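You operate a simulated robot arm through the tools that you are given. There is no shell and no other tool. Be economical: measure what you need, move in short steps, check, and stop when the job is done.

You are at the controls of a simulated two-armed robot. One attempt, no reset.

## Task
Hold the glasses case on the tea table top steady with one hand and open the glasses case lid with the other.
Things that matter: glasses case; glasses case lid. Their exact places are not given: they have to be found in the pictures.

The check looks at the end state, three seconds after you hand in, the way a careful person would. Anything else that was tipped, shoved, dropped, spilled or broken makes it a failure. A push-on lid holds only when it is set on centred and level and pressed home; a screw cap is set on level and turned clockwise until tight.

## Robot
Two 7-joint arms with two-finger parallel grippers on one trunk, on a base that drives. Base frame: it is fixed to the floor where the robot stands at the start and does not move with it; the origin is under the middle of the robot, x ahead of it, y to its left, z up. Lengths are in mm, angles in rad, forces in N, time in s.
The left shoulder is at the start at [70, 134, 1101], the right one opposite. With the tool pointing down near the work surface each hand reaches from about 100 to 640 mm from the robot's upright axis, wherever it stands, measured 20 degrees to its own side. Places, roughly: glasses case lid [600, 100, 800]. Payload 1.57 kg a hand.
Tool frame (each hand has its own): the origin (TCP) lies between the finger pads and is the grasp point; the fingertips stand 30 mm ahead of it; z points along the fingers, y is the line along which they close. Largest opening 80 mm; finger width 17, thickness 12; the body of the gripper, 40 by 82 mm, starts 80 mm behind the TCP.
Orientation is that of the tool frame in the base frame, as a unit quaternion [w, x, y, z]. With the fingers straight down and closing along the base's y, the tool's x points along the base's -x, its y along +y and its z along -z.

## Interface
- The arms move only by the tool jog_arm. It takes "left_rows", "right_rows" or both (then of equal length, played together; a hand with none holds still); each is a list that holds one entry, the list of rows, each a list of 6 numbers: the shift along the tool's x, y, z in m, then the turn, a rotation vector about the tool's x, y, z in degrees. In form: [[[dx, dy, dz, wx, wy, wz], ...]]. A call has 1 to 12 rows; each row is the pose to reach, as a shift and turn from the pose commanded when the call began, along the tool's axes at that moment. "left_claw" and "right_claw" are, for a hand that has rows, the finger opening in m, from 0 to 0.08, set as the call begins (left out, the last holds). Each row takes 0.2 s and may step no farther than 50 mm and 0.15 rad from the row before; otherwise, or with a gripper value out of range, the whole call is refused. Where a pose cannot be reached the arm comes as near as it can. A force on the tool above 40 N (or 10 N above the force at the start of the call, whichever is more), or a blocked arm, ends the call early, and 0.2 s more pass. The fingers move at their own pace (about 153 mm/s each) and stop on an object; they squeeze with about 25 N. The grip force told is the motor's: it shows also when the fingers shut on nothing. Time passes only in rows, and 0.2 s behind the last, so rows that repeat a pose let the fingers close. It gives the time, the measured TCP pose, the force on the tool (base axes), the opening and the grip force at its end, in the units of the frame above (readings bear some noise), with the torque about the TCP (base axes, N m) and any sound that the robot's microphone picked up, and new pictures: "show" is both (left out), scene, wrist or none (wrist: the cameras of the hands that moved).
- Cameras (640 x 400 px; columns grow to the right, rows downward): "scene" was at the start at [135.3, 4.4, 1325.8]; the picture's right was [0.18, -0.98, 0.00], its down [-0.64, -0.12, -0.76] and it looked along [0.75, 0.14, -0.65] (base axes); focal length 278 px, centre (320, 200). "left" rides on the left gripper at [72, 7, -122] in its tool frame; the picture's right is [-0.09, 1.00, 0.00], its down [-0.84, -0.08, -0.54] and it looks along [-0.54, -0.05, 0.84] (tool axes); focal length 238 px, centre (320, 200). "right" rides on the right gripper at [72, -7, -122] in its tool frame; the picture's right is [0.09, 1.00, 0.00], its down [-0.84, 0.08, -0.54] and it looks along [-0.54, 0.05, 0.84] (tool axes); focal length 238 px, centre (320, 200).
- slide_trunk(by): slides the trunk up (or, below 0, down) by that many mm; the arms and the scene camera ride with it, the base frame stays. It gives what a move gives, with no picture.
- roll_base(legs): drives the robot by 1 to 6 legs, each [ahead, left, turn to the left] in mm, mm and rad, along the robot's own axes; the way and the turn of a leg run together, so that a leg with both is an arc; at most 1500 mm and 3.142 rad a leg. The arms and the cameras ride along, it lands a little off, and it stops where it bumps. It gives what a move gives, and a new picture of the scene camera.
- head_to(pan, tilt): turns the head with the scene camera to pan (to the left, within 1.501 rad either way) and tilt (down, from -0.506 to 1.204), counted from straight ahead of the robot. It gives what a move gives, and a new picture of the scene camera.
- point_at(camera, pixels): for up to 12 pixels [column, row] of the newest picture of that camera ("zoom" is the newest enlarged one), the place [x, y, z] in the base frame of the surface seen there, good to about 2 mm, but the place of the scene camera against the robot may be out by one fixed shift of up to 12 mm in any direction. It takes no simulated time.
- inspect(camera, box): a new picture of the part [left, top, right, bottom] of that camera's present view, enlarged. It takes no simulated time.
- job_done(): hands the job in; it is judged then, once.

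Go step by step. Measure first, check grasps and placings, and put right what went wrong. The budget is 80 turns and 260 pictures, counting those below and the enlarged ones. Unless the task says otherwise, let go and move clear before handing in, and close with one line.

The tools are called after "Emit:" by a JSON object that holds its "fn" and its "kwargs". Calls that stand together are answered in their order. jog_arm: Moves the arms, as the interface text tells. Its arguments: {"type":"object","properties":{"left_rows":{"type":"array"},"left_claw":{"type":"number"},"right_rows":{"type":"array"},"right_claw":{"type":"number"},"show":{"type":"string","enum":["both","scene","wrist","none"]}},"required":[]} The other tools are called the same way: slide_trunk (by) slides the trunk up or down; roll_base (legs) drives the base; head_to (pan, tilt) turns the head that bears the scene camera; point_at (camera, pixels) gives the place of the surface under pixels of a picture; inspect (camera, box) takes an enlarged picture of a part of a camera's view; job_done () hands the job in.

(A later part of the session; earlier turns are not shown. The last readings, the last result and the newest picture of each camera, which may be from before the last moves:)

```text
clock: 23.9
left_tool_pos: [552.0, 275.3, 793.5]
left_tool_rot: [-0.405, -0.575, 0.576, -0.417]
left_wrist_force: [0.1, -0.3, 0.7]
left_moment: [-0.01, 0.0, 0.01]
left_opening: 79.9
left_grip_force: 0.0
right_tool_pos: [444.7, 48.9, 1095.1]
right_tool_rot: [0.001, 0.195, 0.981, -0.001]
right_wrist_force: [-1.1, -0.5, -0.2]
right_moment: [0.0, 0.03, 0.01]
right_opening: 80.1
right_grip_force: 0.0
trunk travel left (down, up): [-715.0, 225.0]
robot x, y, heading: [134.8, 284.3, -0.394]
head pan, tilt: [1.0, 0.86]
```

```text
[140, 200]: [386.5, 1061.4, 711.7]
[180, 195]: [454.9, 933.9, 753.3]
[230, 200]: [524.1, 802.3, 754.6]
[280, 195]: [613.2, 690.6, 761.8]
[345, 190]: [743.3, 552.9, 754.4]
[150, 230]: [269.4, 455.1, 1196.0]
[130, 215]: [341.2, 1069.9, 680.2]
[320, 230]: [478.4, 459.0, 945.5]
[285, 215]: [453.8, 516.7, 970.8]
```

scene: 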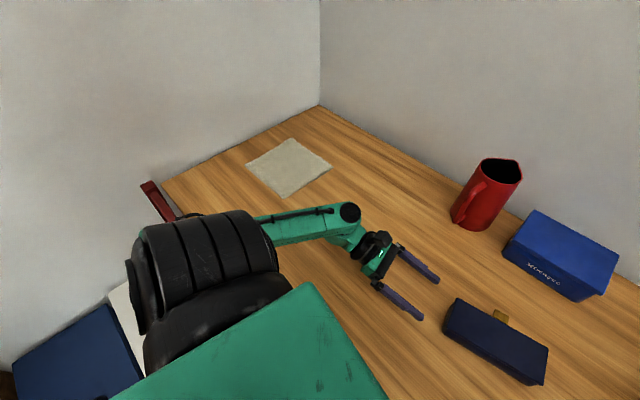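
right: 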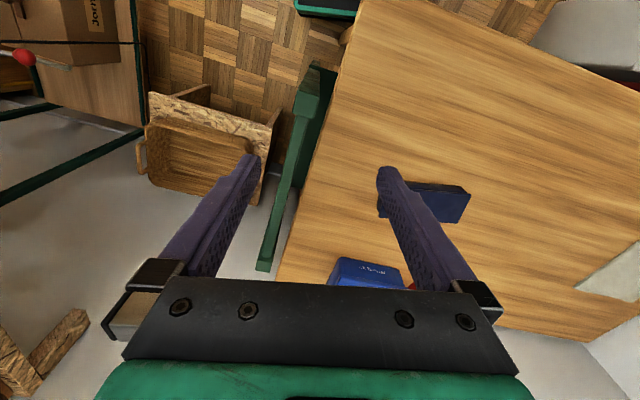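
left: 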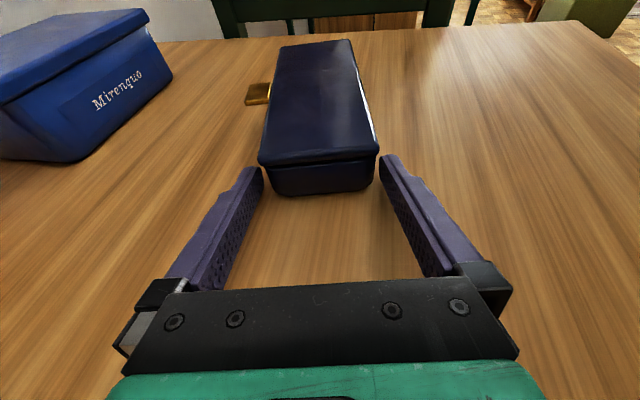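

The forearm now sits at z≈950–970 and rises toward the elbow, with no lean. I'll re-approach to around (551,217,771), then take the 4° flatter step.

Emit:
{"fn": "jog_arm", "kwargs": {"left_rows": [[[-0.0025, 0.0003, 0.015, 0, 0, 0], [-0.0046, 0.0005, 0.03, 0, 0, 0], [-0.0046, 0.0005, 0.045, 0, 0, 0], [-0.0046, 0.0005, 0.0604, 0, 0, 0], [-0.0046, 0.0005, 0.064, 0, 2, 0], [-0.0048, 0.0005, 0.068, 0, 4, 0], [-0.0048, 0.0005, 0.068, 0, 4, 0]]], "show": "wrist"}}

Emit:
{"fn": "head_to", "kwargs": {"pan": 0.4, "tilt": 0.85}}

Emit:
{"fn": "inspect", "kwargs": {"camera": "left", "box": [200, 90, 440, 240]}}

```text
clock: 25.6
left_tool_pos: [553.4, 212.2, 768.2]
left_tool_rot: [-0.424, -0.559, 0.562, -0.439]
left_wrist_force: [5.2, 7.2, 19.5]
left_moment: [1.91, 0.25, -0.6]
left_opening: 80.2
left_grip_force: 0.1
right_tool_pos: [443.4, 48.7, 1097.1]
right_tool_rot: [0.0, 0.195, 0.981, -0.001]
right_wrist_force: [-0.1, -1.2, -0.5]
right_moment: [0.04, -0.02, -0.01]
right_opening: 80.0
right_grip_force: 0.0
trunk travel left (down, up): [-715.0, 225.0]
robot x, y, heading: [133.0, 288.3, -0.393]
head pan, tilt: [1.0, 0.86]
```

left: 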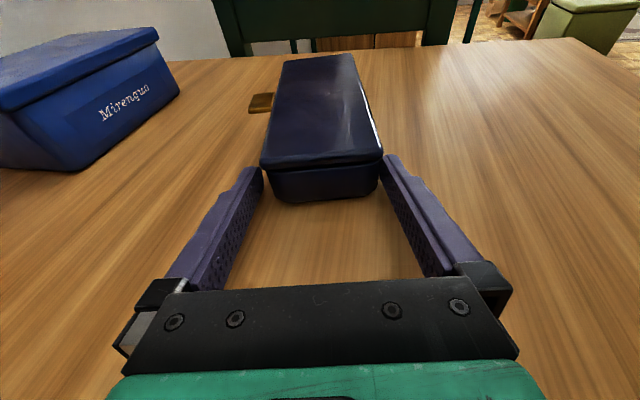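

```text
clock: 26.6
left_tool_pos: [552.0, 211.7, 770.1]
left_tool_rot: [-0.424, -0.559, 0.562, -0.439]
left_wrist_force: [13.5, 6.9, 35.1]
left_moment: [3.14, 0.32, -1.2]
left_opening: 79.9
left_grip_force: 0.0
right_tool_pos: [442.4, 49.3, 1096.1]
right_tool_rot: [0.002, 0.195, 0.981, 0.0]
right_wrist_force: [0.2, 0.9, 0.0]
right_moment: [-0.04, -0.01, 0.0]
right_opening: 79.7
right_grip_force: 0.0
trunk travel left (down, up): [-715.0, 225.0]
robot x, y, heading: [132.8, 282.4, -0.394]
head pan, tilt: [0.4, 0.85]
```

scene: 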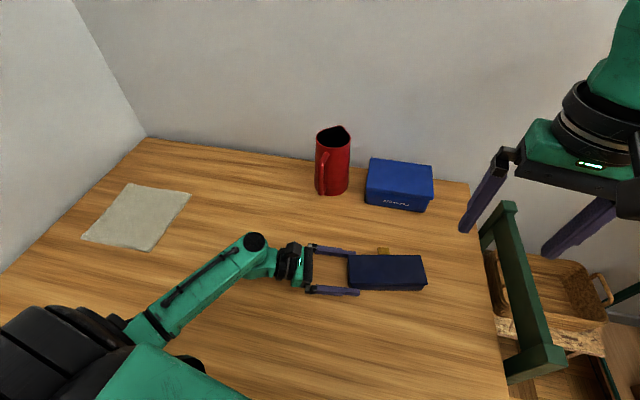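

```text
2.67 times, centred on (320, 165) of left
```

zoom: 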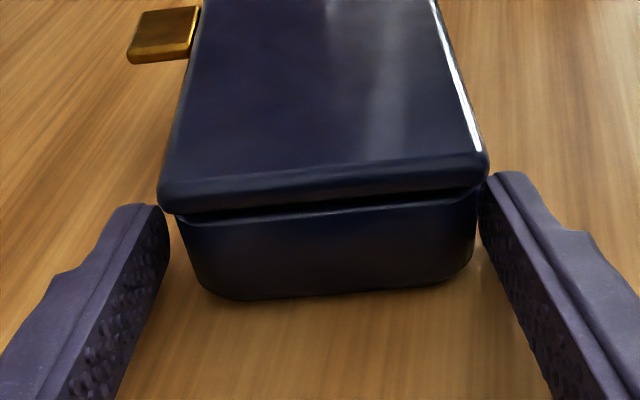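

The tool reads 35 N upward with a moment, so the gripper's rear is resting on the table; 14° is too flat. I'll go back to 18° and lift about 3 mm.

Emit:
{"fn": "jog_arm", "kwargs": {"left_rows": [[[0.0027, 0, -0.0017, 0, -2, 0], [0.0027, 0, -0.0017, 0, -4, 0], [0.0027, 0, -0.0017, 0, -4, 0]]], "show": "none"}}

Emit:
{"fn": "inspect", "kwargs": {"camera": "left", "box": [200, 90, 440, 240]}}

Emit:
{"fn": "inspect", "kwargs": {"camera": "scene", "box": [290, 230, 450, 330]}}

```text
clock: 27.4
left_tool_pos: [552.3, 211.3, 767.9]
left_tool_rot: [-0.406, -0.575, 0.577, -0.414]
left_wrist_force: [-1.3, -2.0, 2.4]
left_moment: [-0.19, 0.15, 0.04]
left_opening: 79.8
left_grip_force: 0.2
right_tool_pos: [443.8, 47.2, 1094.0]
right_tool_rot: [0.001, 0.196, 0.981, 0.001]
right_wrist_force: [1.1, 0.1, -0.9]
right_moment: [0.0, 0.0, -0.01]
right_opening: 79.9
right_grip_force: 0.2
trunk travel left (down, up): [-715.0, 225.0]
robot x, y, heading: [139.2, 287.9, -0.393]
head pan, tilt: [0.4, 0.85]
```

```text
2.67 times, centred on (320, 165) of left
```

zoom: 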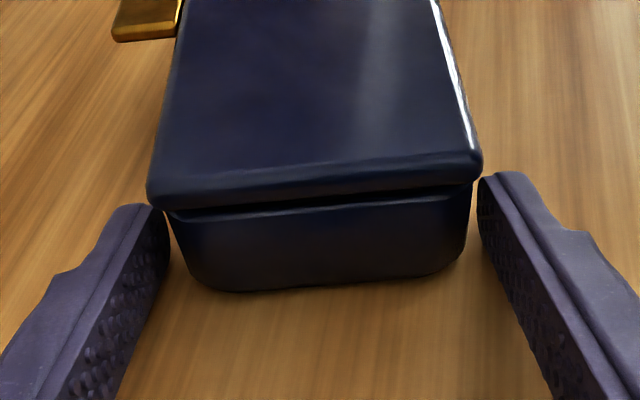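

```text
4.00 times, centred on (370, 280) of scene
```

zoom: 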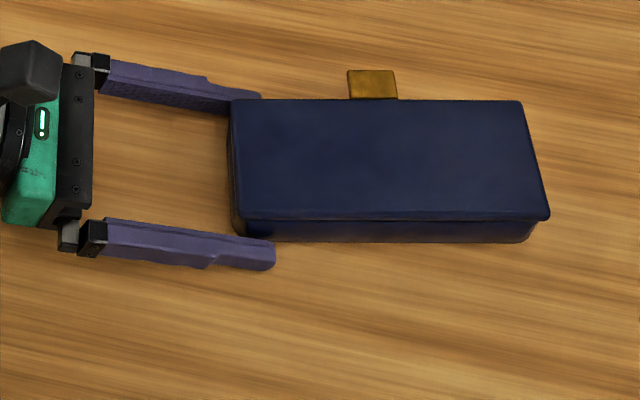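

The fingers are clear and overlap the body by about 20 mm. I'll nudge by 1 mm to centre, lift 1 mm and close the left hand on the body.

Emit:
{"fn": "jog_arm", "kwargs": {"left_rows": [[[0.001, -0.001, 0, 0, 0, 0], [0.001, -0.001, 0, 0, 0, 0]]], "show": "none"}}

Emit:
{"fn": "jog_arm", "kwargs": {"left_rows": [[[0, 0, 0, 0, 0, 0], [0, 0, 0, 0, 0, 0], [0, 0, 0, 0, 0, 0]]], "left_claw": 0.05, "show": "none"}}

Emit:
{"fn": "inspect", "kwargs": {"camera": "left", "box": [200, 90, 440, 240]}}

Emit:
{"fn": "inspect", "kwargs": {"camera": "scene", "box": [290, 230, 450, 330]}}

Emit:
{"fn": "point_at", "kwargs": {"camera": "zoom", "pixels": [[372, 85], [235, 105], [515, 105], [540, 215], [240, 215], [372, 73], [350, 85], [394, 85], [372, 96]]}}

```text
clock: 27.9
left_tool_pos: [553.2, 211.2, 770.3]
left_tool_rot: [-0.406, -0.574, 0.577, -0.415]
left_wrist_force: [0.2, 0.2, 0.1]
left_moment: [-0.02, 0.0, -0.01]
left_opening: 80.1
left_grip_force: 0.1
right_tool_pos: [443.7, 47.6, 1096.2]
right_tool_rot: [0.0, 0.195, 0.981, 0.001]
right_wrist_force: [0.1, -0.7, -0.4]
right_moment: [-0.02, 0.02, 0.03]
right_opening: 80.0
right_grip_force: 0.1
trunk travel left (down, up): [-715.0, 225.0]
robot x, y, heading: [137.3, 288.7, -0.399]
head pan, tilt: [0.4, 0.85]
```

```text
clock: 28.8
left_tool_pos: [553.4, 211.9, 770.3]
left_tool_rot: [-0.405, -0.575, 0.576, -0.416]
left_wrist_force: [-1.4, 0.1, 1.0]
left_moment: [0.13, 0.09, -0.19]
left_opening: 72.1
left_grip_force: 25.0
right_tool_pos: [444.8, 48.4, 1095.5]
right_tool_rot: [0.0, 0.195, 0.981, 0.0]
right_wrist_force: [-0.7, -0.5, -0.4]
right_moment: [0.01, -0.02, 0.02]
right_opening: 79.8
right_grip_force: 0.0
trunk travel left (down, up): [-715.0, 225.0]
robot x, y, heading: [133.1, 284.5, -0.395]
head pan, tilt: [0.4, 0.85]
```

```text
2.67 times, centred on (320, 165) of left
```

zoom: 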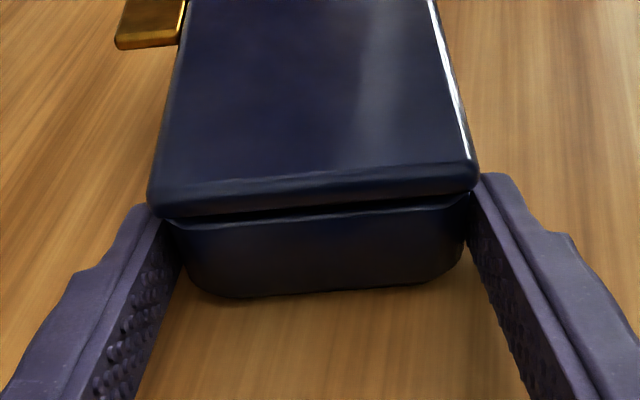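

```text
4.00 times, centred on (370, 280) of scene
```

zoom: 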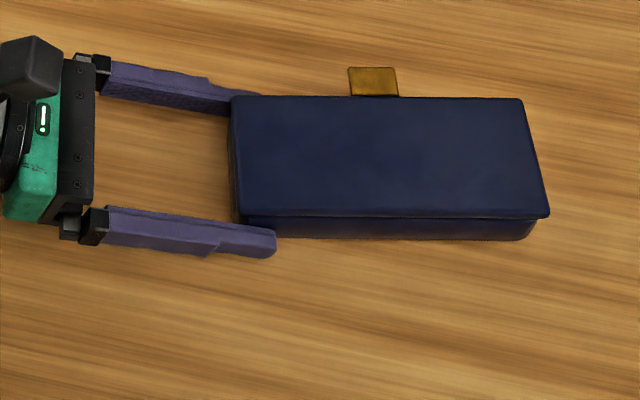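

```text
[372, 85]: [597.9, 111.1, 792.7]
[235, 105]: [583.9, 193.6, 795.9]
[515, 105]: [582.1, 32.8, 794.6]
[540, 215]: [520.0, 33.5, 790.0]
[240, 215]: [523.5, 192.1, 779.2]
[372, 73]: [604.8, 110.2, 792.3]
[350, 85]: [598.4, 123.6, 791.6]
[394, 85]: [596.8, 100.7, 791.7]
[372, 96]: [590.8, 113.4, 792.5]
```

The left hand holds the case (opening 72.1, 25 N). The tab corrects to about x 587–605, y≈123, z≈784. I'll bring the right hand above it at z≈900 and square up its yaw.

Emit:
{"fn": "jog_arm", "kwargs": {"right_rows": [[[-0.0191, 0.0215, 0.0325, 0, 0, -3.75], [-0.0382, 0.043, 0.065, 0, 0, -7.5], [-0.0573, 0.0645, 0.0975, 0, 0, -11.25], [-0.0764, 0.086, 0.13, 0, 0, -15], [-0.0955, 0.1075, 0.1625, 0, 0, -18.75], [-0.1145, 0.1287, 0.195, 0, 0, -22.5], [-0.1145, 0.1287, 0.195, 0, 0, -22.5]]], "right_claw": 0.06}}

Emit:
{"fn": "inspect", "kwargs": {"camera": "right", "box": [200, 100, 440, 250]}}

```text
clock: 30.4
left_tool_pos: [552.9, 211.9, 770.5]
left_tool_rot: [-0.405, -0.575, 0.577, -0.416]
left_wrist_force: [1.9, 0.0, 0.3]
left_moment: [0.06, 0.1, 0.01]
left_opening: 71.8
left_grip_force: 25.0
right_tool_pos: [599.7, 122.9, 898.8]
right_tool_rot: [0.0, -0.001, 1.0, 0.0]
right_wrist_force: [0.4, 0.2, -0.2]
right_moment: [-0.01, -0.01, 0.02]
right_opening: 59.9
right_grip_force: 0.1
trunk travel left (down, up): [-715.0, 225.0]
robot x, y, heading: [134.5, 285.4, -0.391]
head pan, tilt: [0.4, 0.85]
```

scene: 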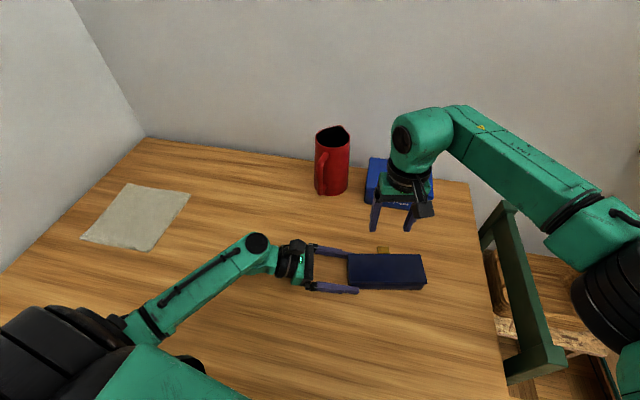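
right: 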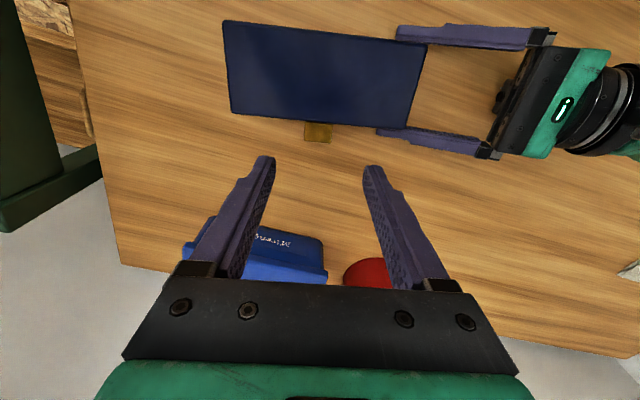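

```text
2.67 times, centred on (320, 175) of right
```

zoom: 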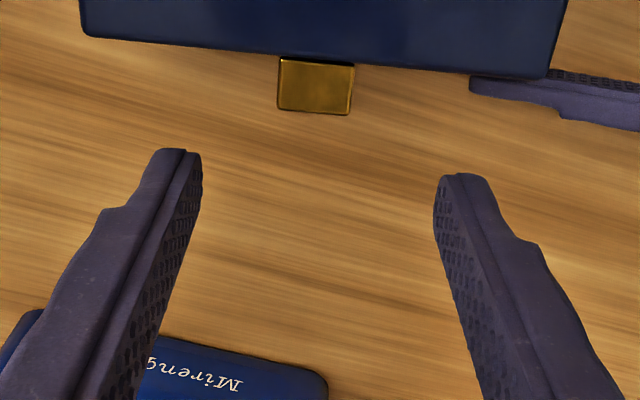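

Emit:
{"fn": "point_at", "kwargs": {"camera": "zoom", "pixels": [[282, 67], [350, 70], [282, 104], [345, 107], [315, 85], [315, 52], [90, 30], [550, 65], [250, 48]]}}

```text
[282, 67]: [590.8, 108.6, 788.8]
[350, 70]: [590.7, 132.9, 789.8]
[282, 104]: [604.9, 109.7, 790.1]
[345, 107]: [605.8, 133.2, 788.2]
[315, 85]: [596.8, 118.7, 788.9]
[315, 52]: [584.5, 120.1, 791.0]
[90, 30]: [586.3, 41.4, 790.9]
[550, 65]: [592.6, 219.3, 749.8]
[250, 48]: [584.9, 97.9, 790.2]
```

Tab: x 588–607, y 107–134, top z 789. I'll lower the right hand around it to z≈807 with the fingers still open.

Emit:
{"fn": "jog_arm", "kwargs": {"right_rows": [[[-0.0005, -0.002, 0.031, 0, 0, 0], [-0.0005, -0.002, 0.062, 0, 0, 0], [-0.0005, -0.002, 0.08, 0, 0, 0], [-0.0005, -0.002, 0.092, 0, 0, 0], [-0.0005, -0.002, 0.092, 0, 0, 0]]]}}

Emit:
{"fn": "inspect", "kwargs": {"camera": "right", "box": [200, 100, 440, 250]}}

Emit:
{"fn": "inspect", "kwargs": {"camera": "scene", "box": [320, 210, 448, 290]}}

```text
clock: 31.6
left_tool_pos: [554.0, 212.1, 771.8]
left_tool_rot: [-0.406, -0.575, 0.576, -0.416]
left_wrist_force: [-0.2, 1.6, -0.7]
left_moment: [-0.03, 0.06, 0.0]
left_opening: 72.0
left_grip_force: 24.7
right_tool_pos: [599.7, 121.0, 807.0]
right_tool_rot: [-0.001, -0.001, 1.0, 0.001]
right_wrist_force: [0.2, 0.2, -0.4]
right_moment: [0.01, 0.03, -0.01]
right_opening: 60.2
right_grip_force: 0.0
trunk travel left (down, up): [-715.0, 225.0]
robot x, y, heading: [135.2, 283.2, -0.39]
head pan, tilt: [0.4, 0.85]
```

scene: 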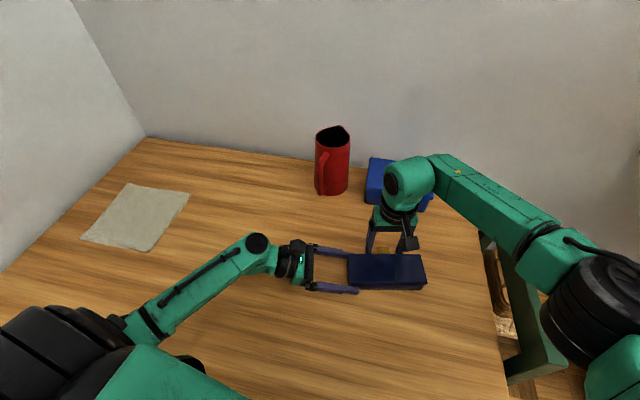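
right: 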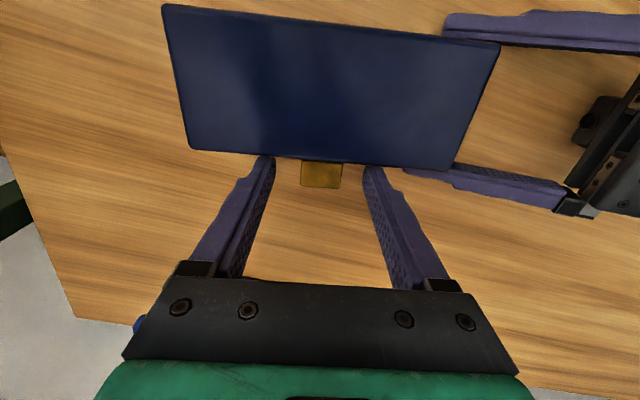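

```text
2.67 times, centred on (320, 175) of right
```

zoom: 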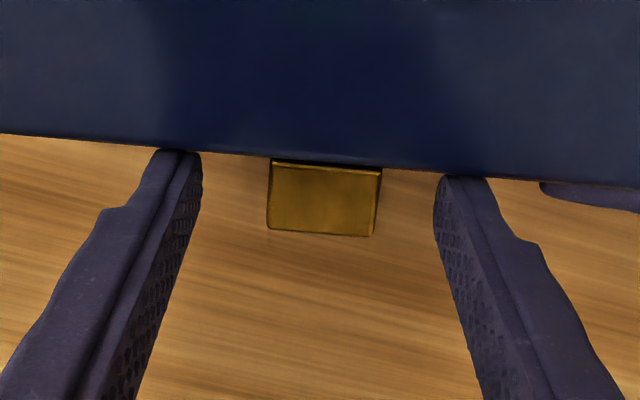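

```text
5.00 times, centred on (384, 250) of scene
```

zoom: 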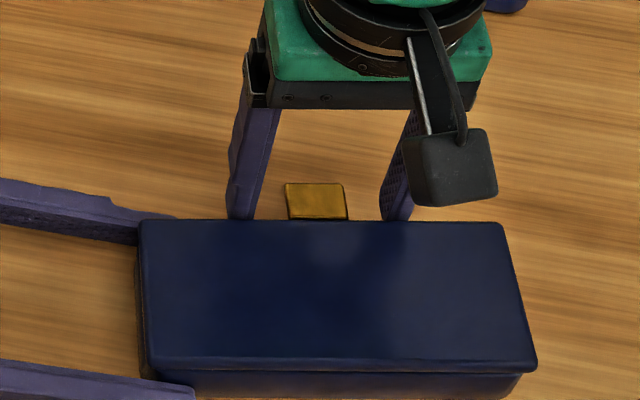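

Well placed, with the tips straddling the tab and clear of the lid edge. I'll close the right hand on it.

Emit:
{"fn": "jog_arm", "kwargs": {"right_rows": [[[0, 0, 0, 0, 0, 0], [0, 0, 0, 0, 0, 0], [0, 0, 0, 0, 0, 0]]], "right_claw": 0.01, "show": "none"}}

Emit:
{"fn": "inspect", "kwargs": {"camera": "right", "box": [200, 100, 440, 250]}}

```text
clock: 32.4
left_tool_pos: [553.7, 212.0, 770.7]
left_tool_rot: [-0.406, -0.574, 0.576, -0.417]
left_wrist_force: [0.7, -4.7, -0.1]
left_moment: [0.2, 0.08, -0.14]
left_opening: 72.1
left_grip_force: 25.0
right_tool_pos: [599.7, 120.9, 807.0]
right_tool_rot: [-0.001, -0.001, 1.0, -0.001]
right_wrist_force: [-0.3, 5.0, 0.1]
right_moment: [0.16, -0.12, 0.01]
right_opening: 27.7
right_grip_force: 25.0
trunk travel left (down, up): [-715.0, 225.0]
robot x, y, heading: [135.2, 284.6, -0.395]
head pan, tilt: [0.4, 0.85]
```

```text
2.67 times, centred on (320, 175) of right
```

zoom: 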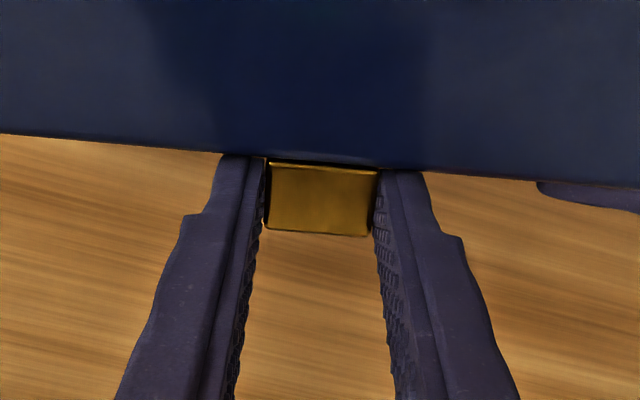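

The tab is gripped firmly. I'll start the arc about the hinge line (x≈515.5, z≈779), rotating the tool with the lid: 9° first, watching the forces.

Emit:
{"fn": "jog_arm", "kwargs": {"right_rows": [[[0.00158, 0, -0.00436, 0, -3, 0], [0.00339, 0, -0.00863, 0, -6, 0], [0.00541, 0, -0.0128, 0, -9, 0], [0.00541, 0, -0.0128, 0, -9, 0]]], "show": "none"}}

Emit:
{"fn": "inspect", "kwargs": {"camera": "left", "box": [200, 40, 440, 190]}}

Emit:
{"fn": "inspect", "kwargs": {"camera": "scene", "box": [290, 210, 450, 310]}}

```text
clock: 33.4
left_tool_pos: [554.8, 211.3, 770.7]
left_tool_rot: [-0.405, -0.575, 0.576, -0.417]
left_wrist_force: [0.7, -2.6, 5.4]
left_moment: [-0.42, 0.31, -0.01]
left_opening: 71.9
left_grip_force: 25.2
right_tool_pos: [594.8, 121.3, 820.5]
right_tool_rot: [0.078, -0.001, 0.997, 0.0]
right_wrist_force: [-1.8, 2.5, -5.6]
right_moment: [-0.01, -0.65, -0.02]
right_opening: 27.5
right_grip_force: 24.9
trunk travel left (down, up): [-715.0, 225.0]
robot x, y, heading: [137.8, 281.8, -0.398]
head pan, tilt: [0.4, 0.85]
```

```text
2.67 times, centred on (320, 115) of left
```

zoom: 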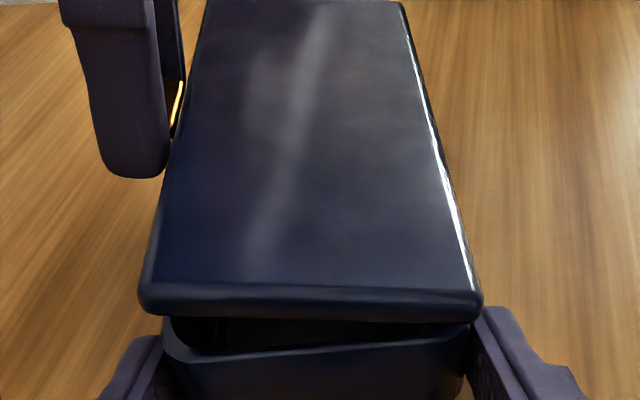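

```text
4.00 times, centred on (370, 260) of scene
```

zoom: 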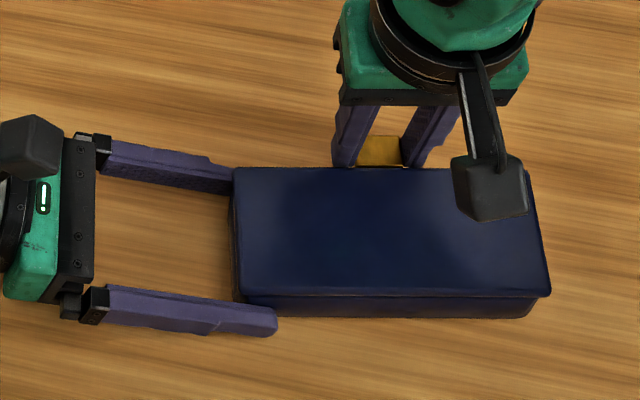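

The lid opens easily (about 5 N) and the body stays held. I'll go on another 42° along the same arc.

Emit:
{"fn": "jog_arm", "kwargs": {"right_rows": [[[0.00339, 0, -0.00863, 0, -6, 0], [0.00766, 0, -0.01685, 0, -12, 0], [0.01276, 0, -0.02459, 0, -18, 0], [0.01865, 0, -0.03175, 0, -24, 0], [0.02525, 0, -0.03825, 0, -30, 0], [0.0325, 0, -0.04403, 0, -36, 0], [0.04031, 0, -0.04902, 0, -42, 0], [0.04031, 0, -0.04902, 0, -42, 0]]], "show": "scene"}}

Emit:
{"fn": "inspect", "kwargs": {"camera": "left", "box": [160, 0, 480, 200]}}

```text
clock: 35.1
left_tool_pos: [552.7, 213.6, 771.6]
left_tool_rot: [-0.406, -0.575, 0.576, -0.417]
left_wrist_force: [-0.2, -4.1, 4.6]
left_moment: [-0.21, 0.28, -0.08]
left_opening: 71.8
left_grip_force: 25.6
right_tool_pos: [546.8, 121.6, 861.9]
right_tool_rot: [0.431, 0.0, 0.902, 0.001]
right_wrist_force: [0.1, 3.5, -3.8]
right_moment: [0.15, -0.21, 0.1]
right_opening: 27.4
right_grip_force: 25.3
trunk travel left (down, up): [-715.0, 225.0]
robot x, y, heading: [136.2, 283.9, -0.39]
head pan, tilt: [0.4, 0.85]
```

scene: 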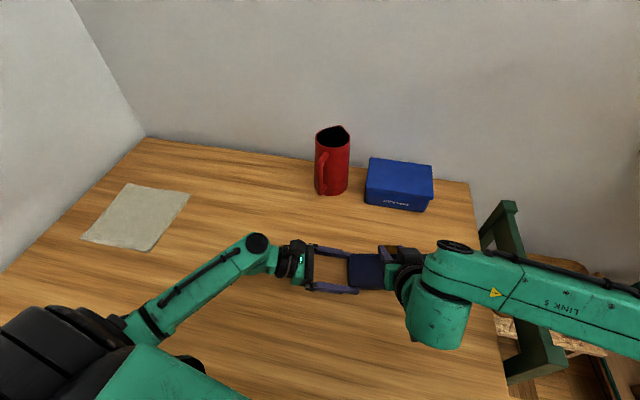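

```text
2.00 times, centred on (320, 100) of left
```

zoom: 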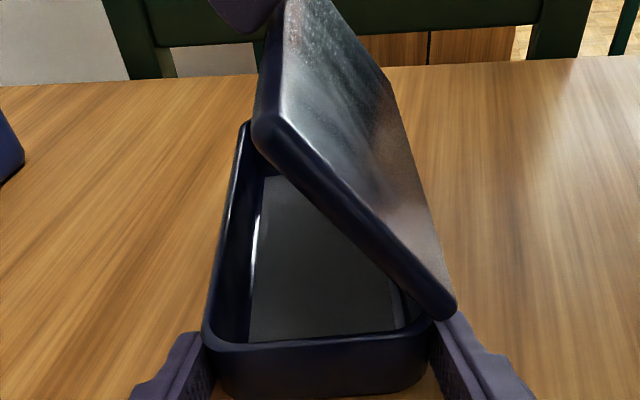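

The lid is at about 51° with low forces. I'll continue 36° more.

Emit:
{"fn": "jog_arm", "kwargs": {"right_rows": [[[0.00339, 0, -0.00863, 0, -6, 0], [0.00766, 0, -0.01685, 0, -12, 0], [0.01276, 0, -0.02459, 0, -18, 0], [0.01865, 0, -0.03175, 0, -24, 0], [0.02525, 0, -0.03825, 0, -30, 0], [0.0325, 0, -0.04403, 0, -36, 0], [0.0325, 0, -0.04403, 0, -36, 0]]], "show": "scene"}}

Emit:
{"fn": "inspect", "kwargs": {"camera": "left", "box": [160, 0, 480, 200]}}

```text
clock: 35.9
left_tool_pos: [553.9, 212.2, 771.3]
left_tool_rot: [-0.403, -0.575, 0.578, -0.417]
left_wrist_force: [0.4, -0.2, 6.1]
left_moment: [0.73, 0.42, 0.18]
left_opening: 71.6
left_grip_force: 24.3
right_tool_pos: [541.9, 131.3, 870.4]
right_tool_rot: [0.472, 0.001, 0.881, 0.005]
right_wrist_force: [-2.3, -4.0, 5.9]
right_moment: [-0.45, 0.38, 0.15]
right_opening: 28.4
right_grip_force: 25.0
right hand out of reach, approached as far as the arm can: row 1, 2, 3
trunk travel left (down, up): [-715.0, 225.0]
robot x, y, heading: [136.6, 286.6, -0.389]
head pan, tilt: [0.4, 0.85]
stopped in row 3 (right hand): the force on the tool passed its limit (the readings are from after the stop); the commanded pose is now the measured one
```

scene: 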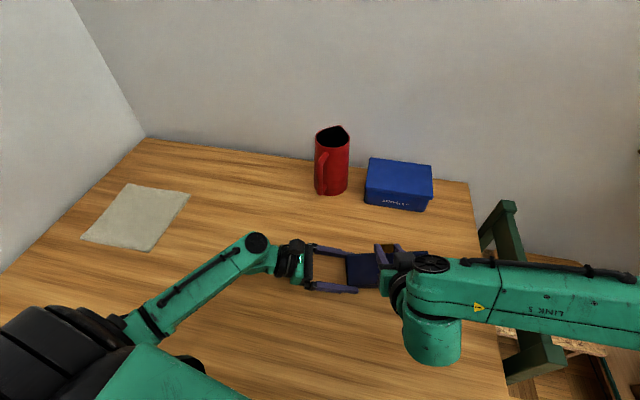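

```text
2.00 times, centred on (320, 100) of left
```

zoom: 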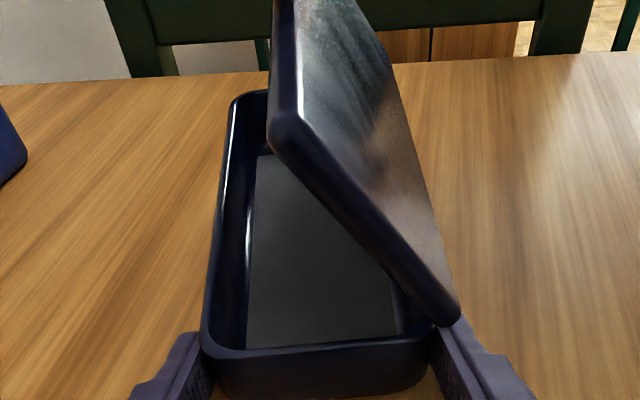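

The right arm runs out of room beyond about 55° (too folded): TCP drifted +10 in y and is about 6 mm outside the arc. I'll ease back onto the arc at 45° to relax things, and see from the force whether the hinge holds the lid by itself.

Emit:
{"fn": "jog_arm", "kwargs": {"right_rows": [[[0.001, -0.0035, 0.006, 0, 3.8, 0], [0.002, -0.007, 0.012, 0, 7.6, 0], [0.0029, -0.0103, 0.0177, 0, 11.4, 0], [0.0029, -0.0103, 0.0177, 0, 11.4, 0]]], "show": "none"}}

Emit:
{"fn": "inspect", "kwargs": {"camera": "left", "box": [160, 0, 480, 200]}}

```text
clock: 36.9
left_tool_pos: [554.0, 212.2, 769.6]
left_tool_rot: [-0.405, -0.575, 0.578, -0.415]
left_wrist_force: [-6.8, -20.0, 2.0]
left_moment: [0.18, -0.09, -0.35]
left_opening: 71.9
left_grip_force: 25.2
right_tool_pos: [557.1, 123.7, 857.4]
right_tool_rot: [0.382, -0.002, 0.924, 0.01]
right_wrist_force: [12.9, 16.9, 4.1]
right_moment: [0.34, -0.76, 0.36]
right_opening: 27.6
right_grip_force: 25.3
trunk travel left (down, up): [-715.0, 225.0]
robot x, y, heading: [136.9, 284.8, -0.395]
head pan, tilt: [0.4, 0.85]
```

```text
2.00 times, centred on (320, 100) of left
```

zoom: 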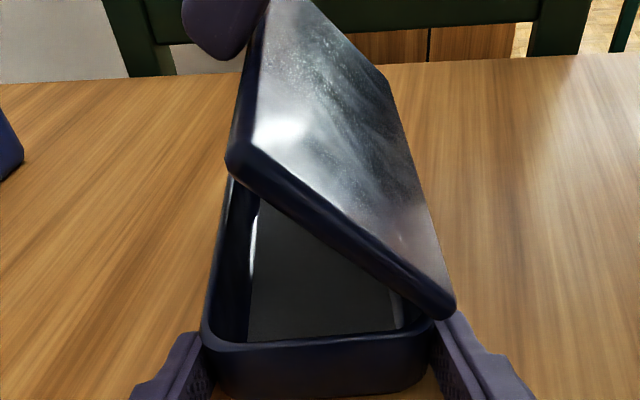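

The finger geometry shows the tab can pivot freely between the pads: the tips stay 11 mm within the 13 mm gap to the lid. So I can keep opening while un-tilting the hand. First I'll relax the sideways load (+y about 3 mm, 1 mm outward).

Emit:
{"fn": "jog_arm", "kwargs": {"right_rows": [[[-0.001, 0.003, 0, 0, 0, 0], [-0.001, 0.003, 0, 0, 0, 0]]], "show": "none"}}

```text
clock: 37.5
left_tool_pos: [553.4, 213.1, 771.8]
left_tool_rot: [-0.404, -0.575, 0.577, -0.416]
left_wrist_force: [-7.1, -17.7, 0.5]
left_moment: [-0.66, 0.07, -0.49]
left_opening: 71.9
left_grip_force: 24.6
right_tool_pos: [557.9, 122.7, 858.6]
right_tool_rot: [0.382, 0.001, 0.924, 0.007]
right_wrist_force: [6.2, 7.2, 9.6]
right_moment: [-0.12, -0.09, 0.1]
right_opening: 27.5
right_grip_force: 24.6
trunk travel left (down, up): [-715.0, 225.0]
robot x, y, heading: [134.7, 284.6, -0.394]
head pan, tilt: [0.4, 0.85]
```

Loads are smaller. I'll continue the arc from 45° to 75°, un-tilting the hand as I go, with 2 mm more relief in y.

Emit:
{"fn": "jog_arm", "kwargs": {"right_rows": [[[-0.0008, 0.001, -0.0072, 0, 2.7, 0], [-0.0005, 0.002, -0.0143, 0, 5.5, 0], [0.0004, 0.002, -0.0213, 0, 8.2, 0], [0.002, 0.002, -0.028, 0, 10.9, 0], [0.0042, 0.002, -0.0344, 0, 13.6, 0], [0.0068, 0.002, -0.0404, 0, 16.4, 0], [0.0068, 0.002, -0.0404, 0, 16.4, 0]]], "show": "scene"}}

Emit:
{"fn": "inspect", "kwargs": {"camera": "left", "box": [160, 0, 480, 200]}}

```text
clock: 39.1
left_tool_pos: [553.3, 214.0, 769.3]
left_tool_rot: [-0.402, -0.576, 0.578, -0.416]
left_wrist_force: [-9.6, 11.9, 5.2]
left_moment: [-0.84, 0.45, -0.46]
left_opening: 71.8
left_grip_force: 25.8
right_tool_pos: [523.1, 123.7, 881.5]
right_tool_rot: [0.245, 0.001, 0.969, 0.005]
right_wrist_force: [2.4, -16.7, 0.9]
right_moment: [-0.84, -0.17, -0.13]
right_opening: 27.0
right_grip_force: 24.9
trunk travel left (down, up): [-715.0, 225.0]
robot x, y, heading: [135.2, 285.4, -0.387]
head pan, tilt: [0.4, 0.85]
```

scene: 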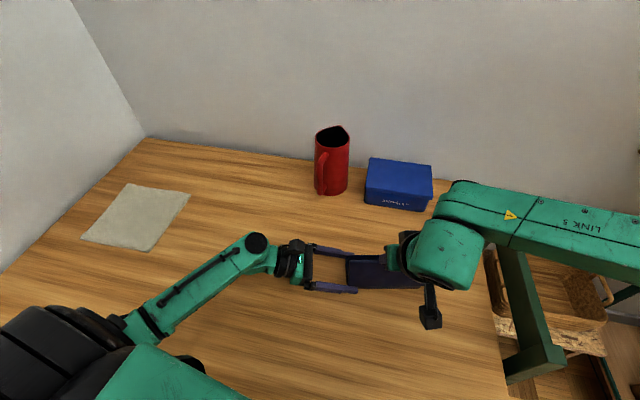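

```text
2.00 times, centred on (320, 100) of left
```

zoom: 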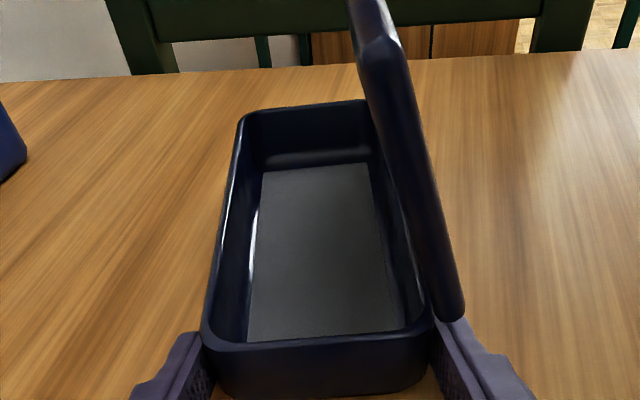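

The lid is at about 75°, inside clearly visible. I'll relieve y by 2 mm and carry it past vertical to about 105°.

Emit:
{"fn": "jog_arm", "kwargs": {"right_rows": [[[0.0047, -0.001, -0.0045, 0, 2.7, 0], [0.0099, -0.002, -0.0084, 0, 5.4, 0], [0.0152, -0.002, -0.0117, 0, 8.2, 0], [0.021, -0.002, -0.0143, 0, 10.9, 0], [0.0269, -0.002, -0.0164, 0, 13.6, 0], [0.0331, -0.002, -0.0177, 0, 16.3, 0], [0.0331, -0.002, -0.0177, 0, 16.3, 0]]], "show": "scene"}}

Emit:
{"fn": "inspect", "kwargs": {"camera": "left", "box": [160, 0, 480, 200]}}

```text
clock: 40.7
left_tool_pos: [555.5, 214.4, 770.4]
left_tool_rot: [-0.402, -0.576, 0.577, -0.417]
left_wrist_force: [0.8, 1.2, 2.4]
left_moment: [0.28, 0.18, -0.01]
left_opening: 72.0
left_grip_force: 24.8
right_tool_pos: [485.0, 124.2, 881.2]
right_tool_rot: [0.104, -0.002, 0.995, 0.005]
right_wrist_force: [-0.4, -0.2, 0.5]
right_moment: [0.0, -0.01, -0.03]
right_opening: 10.1
right_grip_force: 0.0
trunk travel left (down, up): [-715.0, 225.0]
robot x, y, heading: [139.8, 281.4, -0.393]
head pan, tilt: [0.4, 0.85]
```

scene: 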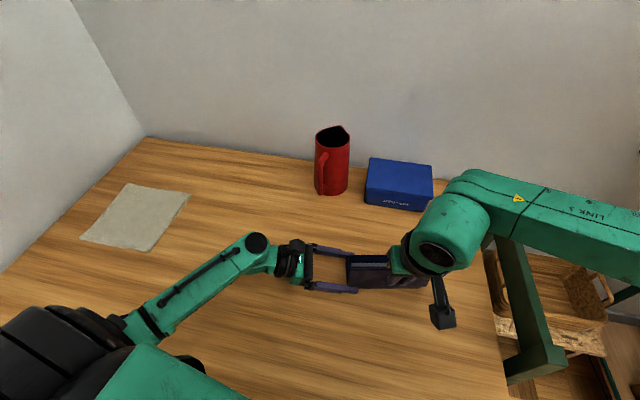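

```text
2.00 times, centred on (320, 100) of left
```

zoom: 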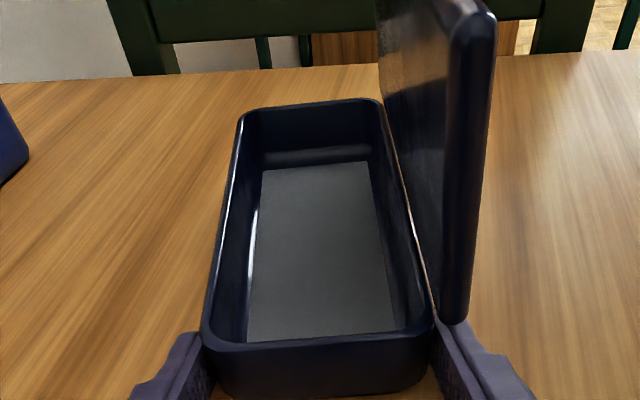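

The grip slid off the tab (opening 10), but the lid stands past vertical with no load. I'll check where the right fingers are relative to the tab before moving.

Emit:
{"fn": "inspect", "kwargs": {"camera": "right", "box": [160, 60, 480, 260]}}

Emit:
{"fn": "inspect", "kwargs": {"camera": "scene", "box": [320, 200, 480, 300]}}

Emit:
{"fn": "inspect", "kwargs": {"camera": "left", "box": [240, 0, 480, 150]}}

Emit:
{"fn": "point_at", "kwargs": {"camera": "zoom", "pixels": [[500, 350], [560, 60], [500, 100], [470, 200], [420, 50], [380, 50], [575, 30], [515, 20]]}}

```text
2.00 times, centred on (320, 160) of right
```

zoom: 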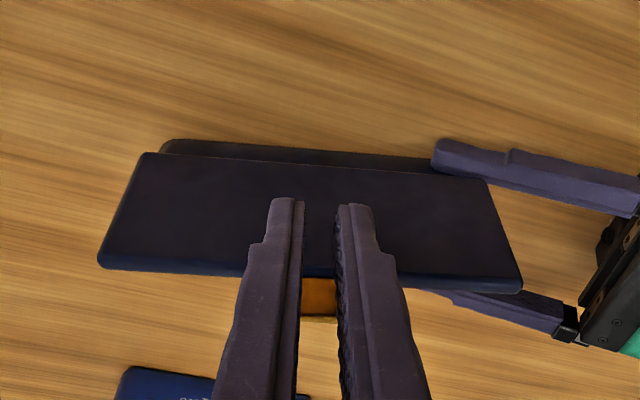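

```text
4.00 times, centred on (400, 250) of scene
```

zoom: 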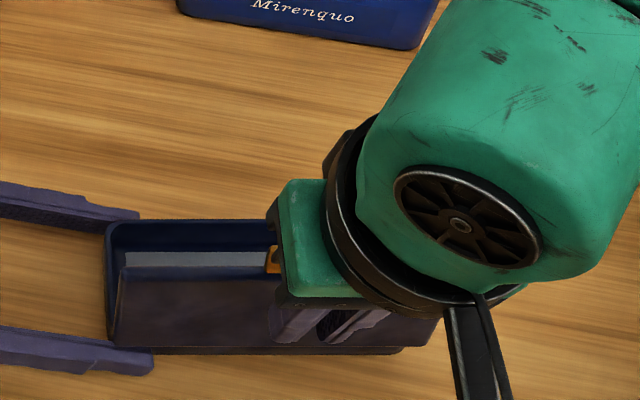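

```text
2.67 times, centred on (360, 75) of left
```

zoom: 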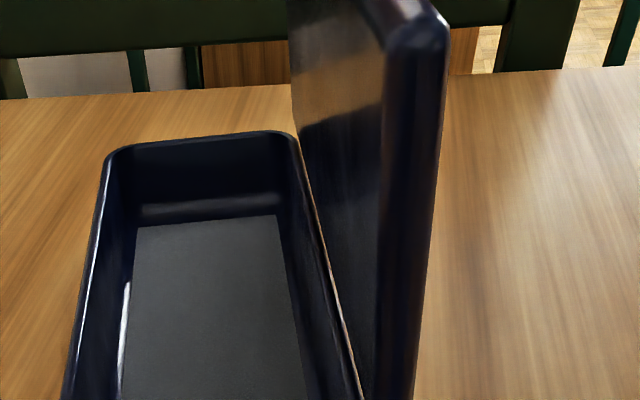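

```text
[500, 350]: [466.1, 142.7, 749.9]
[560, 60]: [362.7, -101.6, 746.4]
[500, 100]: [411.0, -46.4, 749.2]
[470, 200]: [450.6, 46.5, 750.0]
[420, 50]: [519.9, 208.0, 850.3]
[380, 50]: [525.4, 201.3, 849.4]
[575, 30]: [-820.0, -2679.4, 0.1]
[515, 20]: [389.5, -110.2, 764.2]
```

The fingers are on the robot side of the tab and unloaded, so the hinge holds the lid by itself at roughly 80–90°. I'll measure its tilt more exactly.

Emit:
{"fn": "inspect", "kwargs": {"camera": "left", "box": [240, 0, 480, 150]}}

Emit:
{"fn": "point_at", "kwargs": {"camera": "zoom", "pixels": [[388, 385], [408, 385], [385, 300], [420, 300], [390, 200], [430, 200], [390, 100], [438, 100], [395, 50], [442, 50], [330, 200], [330, 60]]}}

```text
2.67 times, centred on (360, 75) of left
```

zoom: 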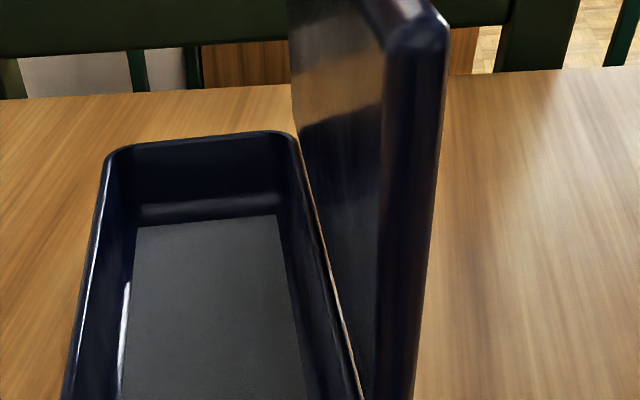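

```text
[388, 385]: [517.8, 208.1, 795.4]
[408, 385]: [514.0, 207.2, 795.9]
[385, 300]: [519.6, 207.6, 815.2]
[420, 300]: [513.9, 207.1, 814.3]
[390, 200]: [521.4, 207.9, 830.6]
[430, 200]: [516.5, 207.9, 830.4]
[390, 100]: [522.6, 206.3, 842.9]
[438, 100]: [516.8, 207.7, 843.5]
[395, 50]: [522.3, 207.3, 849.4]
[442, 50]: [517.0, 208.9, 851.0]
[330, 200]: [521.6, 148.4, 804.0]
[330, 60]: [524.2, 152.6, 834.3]
```

The lid is at about 86° and free-standing. I'll lift the right hand over, close the fingers and bring them down on the far side of the lid at x≈575, to push it further open.

Emit:
{"fn": "jog_arm", "kwargs": {"right_rows": [[[-0.007, 0, -0.032, 0, 0, 0], [-0.0138, 0, -0.0635, 0, 0, 0], [-0.0577, 0, -0.0539, 0, 6, 0], [-0.1017, 0, -0.0443, 0, 12, 0], [-0.093, 0, -0.005, 0, 12, 0], [-0.0845, 0, 0.0348, 0, 12, 0], [-0.0845, 0, 0.0348, 0, 12, 0]]], "right_claw": 0.0}}

Emit:
{"fn": "inspect", "kwargs": {"camera": "left", "box": [160, 0, 480, 200]}}

```text
clock: 42.3
left_tool_pos: [553.9, 213.1, 769.2]
left_tool_rot: [-0.403, -0.575, 0.577, -0.417]
left_wrist_force: [-4.6, 0.6, 2.7]
left_moment: [0.28, 0.28, 0.0]
left_opening: 71.7
left_grip_force: 25.3
right_tool_pos: [575.0, 123.0, 865.6]
right_tool_rot: [0.002, -0.003, 1.0, 0.006]
right_wrist_force: [0.2, 0.2, -0.8]
right_moment: [-0.03, -0.02, -0.03]
right_opening: 0.1
right_grip_force: 21.4
trunk travel left (down, up): [-715.0, 225.0]
robot x, y, heading: [135.6, 283.7, -0.398]
head pan, tilt: [0.4, 0.85]
```

scene: 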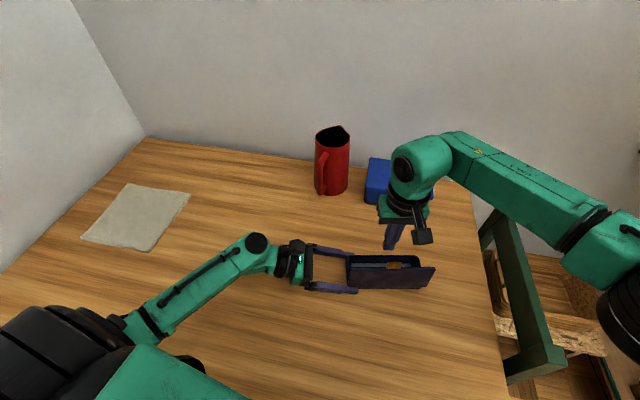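
right: 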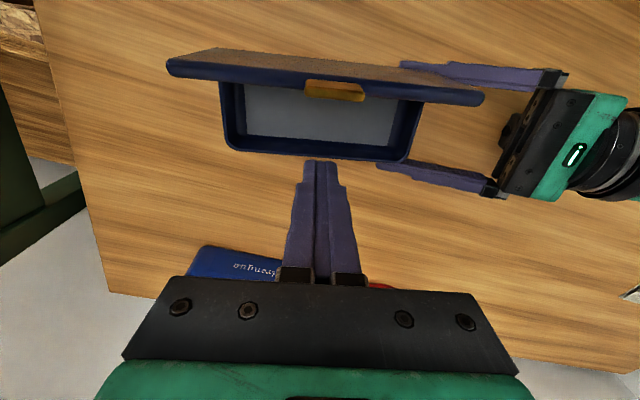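

```text
2.00 times, centred on (320, 100) of left
```

zoom: 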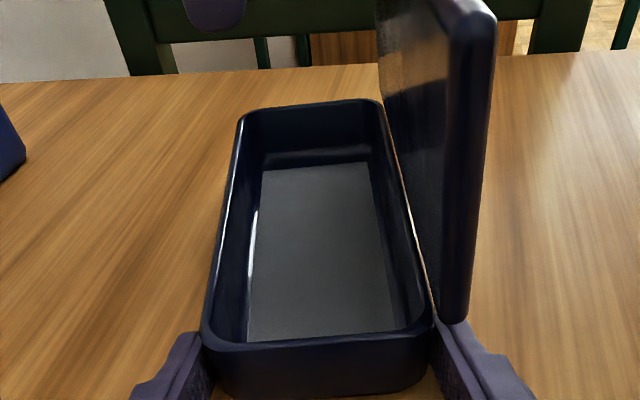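

The hinge holds the lid on its own. I'll push gently on the inner face toward the robot, to x≈527, and watch the force for a stop.

Emit:
{"fn": "jog_arm", "kwargs": {"right_rows": [[[0.02, 0, 0, 0, 0, 0], [0.038, 0, 0, 0, 0, 0], [0.042, 0, 0, 0, 0, 0], [0.045, 0, 0, 0, 0, 0], [0.048, 0, 0, 0, 0, 0]]], "show": "none"}}

Emit:
{"fn": "inspect", "kwargs": {"camera": "left", "box": [240, 0, 480, 150]}}

Emit:
{"fn": "point_at", "kwargs": {"camera": "zoom", "pixels": [[410, 385], [422, 300], [430, 200], [438, 100], [442, 50]]}}

```text
clock: 43.5
left_tool_pos: [553.4, 213.6, 769.7]
left_tool_rot: [-0.404, -0.575, 0.578, -0.416]
left_wrist_force: [-3.9, 0.7, 0.5]
left_moment: [0.33, 0.19, -0.04]
left_opening: 71.9
left_grip_force: 25.2
right_tool_pos: [527.5, 123.4, 865.5]
right_tool_rot: [0.003, -0.002, 1.0, 0.007]
right_wrist_force: [-0.2, -0.3, 0.6]
right_moment: [-0.02, -0.02, 0.01]
right_opening: 0.2
right_grip_force: 21.1
trunk travel left (down, up): [-715.0, 225.0]
robot x, y, heading: [135.3, 284.3, -0.393]
head pan, tilt: [0.4, 0.85]
```

```text
2.67 times, centred on (360, 75) of left
```

zoom: 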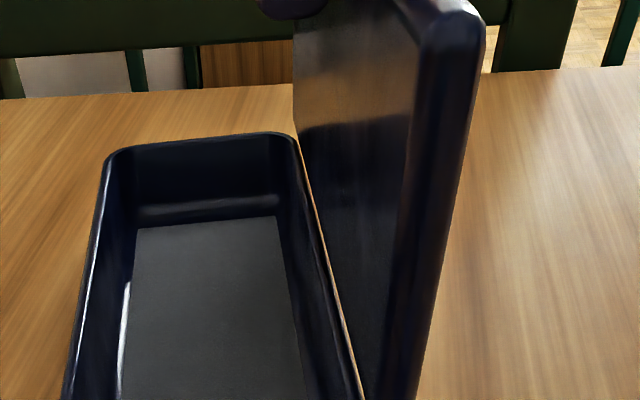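

```text
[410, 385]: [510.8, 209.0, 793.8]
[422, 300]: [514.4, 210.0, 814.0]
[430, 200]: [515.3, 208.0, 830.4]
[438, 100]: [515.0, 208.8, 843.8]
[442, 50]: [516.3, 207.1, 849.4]
```

It moves with no noticeable force. I'll keep pushing slowly, another 24 mm.

Emit:
{"fn": "jog_arm", "kwargs": {"right_rows": [[[0.003, 0, 0, 0, 0, 0], [0.006, 0, 0, 0, 0, 0], [0.009, 0, 0, 0, 0, 0], [0.012, 0, 0, 0, 0, 0], [0.015, 0, 0, 0, 0, 0], [0.018, 0, 0, 0, 0, 0], [0.021, 0, 0, 0, 0, 0], [0.024, 0, 0, 0, 0, 0]]], "show": "scene"}}

Emit:
{"fn": "inspect", "kwargs": {"camera": "left", "box": [240, 0, 480, 150]}}

```text
clock: 45.3
left_tool_pos: [553.3, 213.7, 770.0]
left_tool_rot: [-0.404, -0.574, 0.579, -0.415]
left_wrist_force: [-17.8, 2.0, 5.9]
left_moment: [0.18, -0.79, -1.67]
left_opening: 72.6
left_grip_force: 25.5
right_tool_pos: [505.8, 122.7, 863.9]
right_tool_rot: [0.003, -0.001, 1.0, 0.006]
right_wrist_force: [19.0, -1.0, -1.2]
right_moment: [-0.11, -0.52, -0.04]
right_opening: 0.0
right_grip_force: 21.6
trunk travel left (down, up): [-715.0, 225.0]
robot x, y, heading: [134.5, 284.0, -0.392]
head pan, tilt: [0.4, 0.85]
```

scene: 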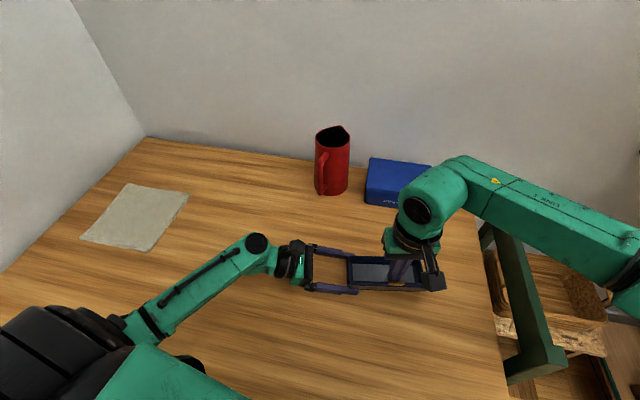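

```text
2.67 times, centred on (360, 75) of left
```

zoom: 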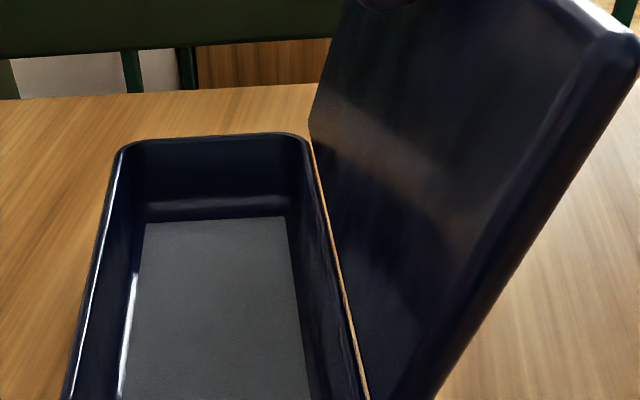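

The lid is now well past vertical, against its stop (19 N). I'll back the right hand off, lift it clear, and check that the lid stays.

Emit:
{"fn": "jog_arm", "kwargs": {"right_rows": [[[-0.01, 0, 0, 0, 0, 0], [-0.03, 0, 0, 0, 0, 0], [-0.05, 0, -0.02, 0, 0, 0], [-0.05, 0, -0.06, 0, 0, 0], [-0.05, 0, -0.1, 0, 0, 0], [-0.05, -0.03, -0.13, 0, 0, 0], [-0.03, -0.07, -0.14, 0, 0, 0]]], "show": "scene"}}

Emit:
{"fn": "inspect", "kwargs": {"camera": "left", "box": [160, 0, 480, 200]}}

```text
clock: 46.9
left_tool_pos: [553.0, 212.6, 770.1]
left_tool_rot: [-0.403, -0.575, 0.578, -0.415]
left_wrist_force: [1.0, -2.0, -1.8]
left_moment: [-0.09, 0.05, 0.11]
left_opening: 72.5
left_grip_force: 24.4
right_tool_pos: [533.9, 50.1, 1003.4]
right_tool_rot: [0.003, -0.001, 1.0, 0.008]
right_wrist_force: [0.0, 0.0, 0.3]
right_moment: [0.01, 0.02, -0.01]
right_opening: 0.3
right_grip_force: 21.0
trunk travel left (down, up): [-715.0, 225.0]
robot x, y, heading: [136.3, 288.0, -0.391]
head pan, tilt: [0.4, 0.85]
```

scene: 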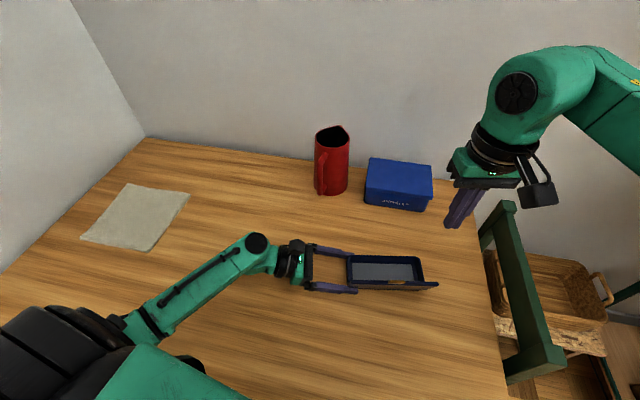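

```text
2.00 times, centred on (320, 100) of left
```

zoom: 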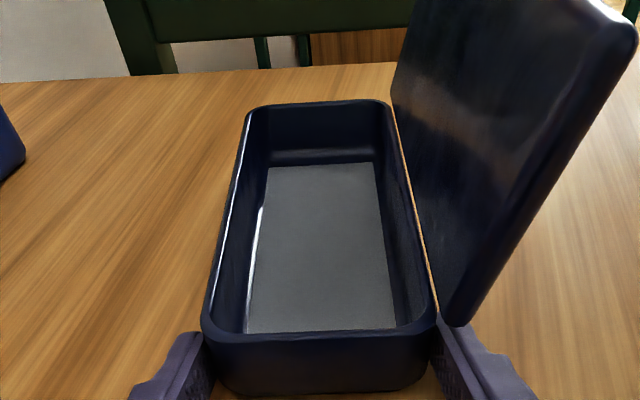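

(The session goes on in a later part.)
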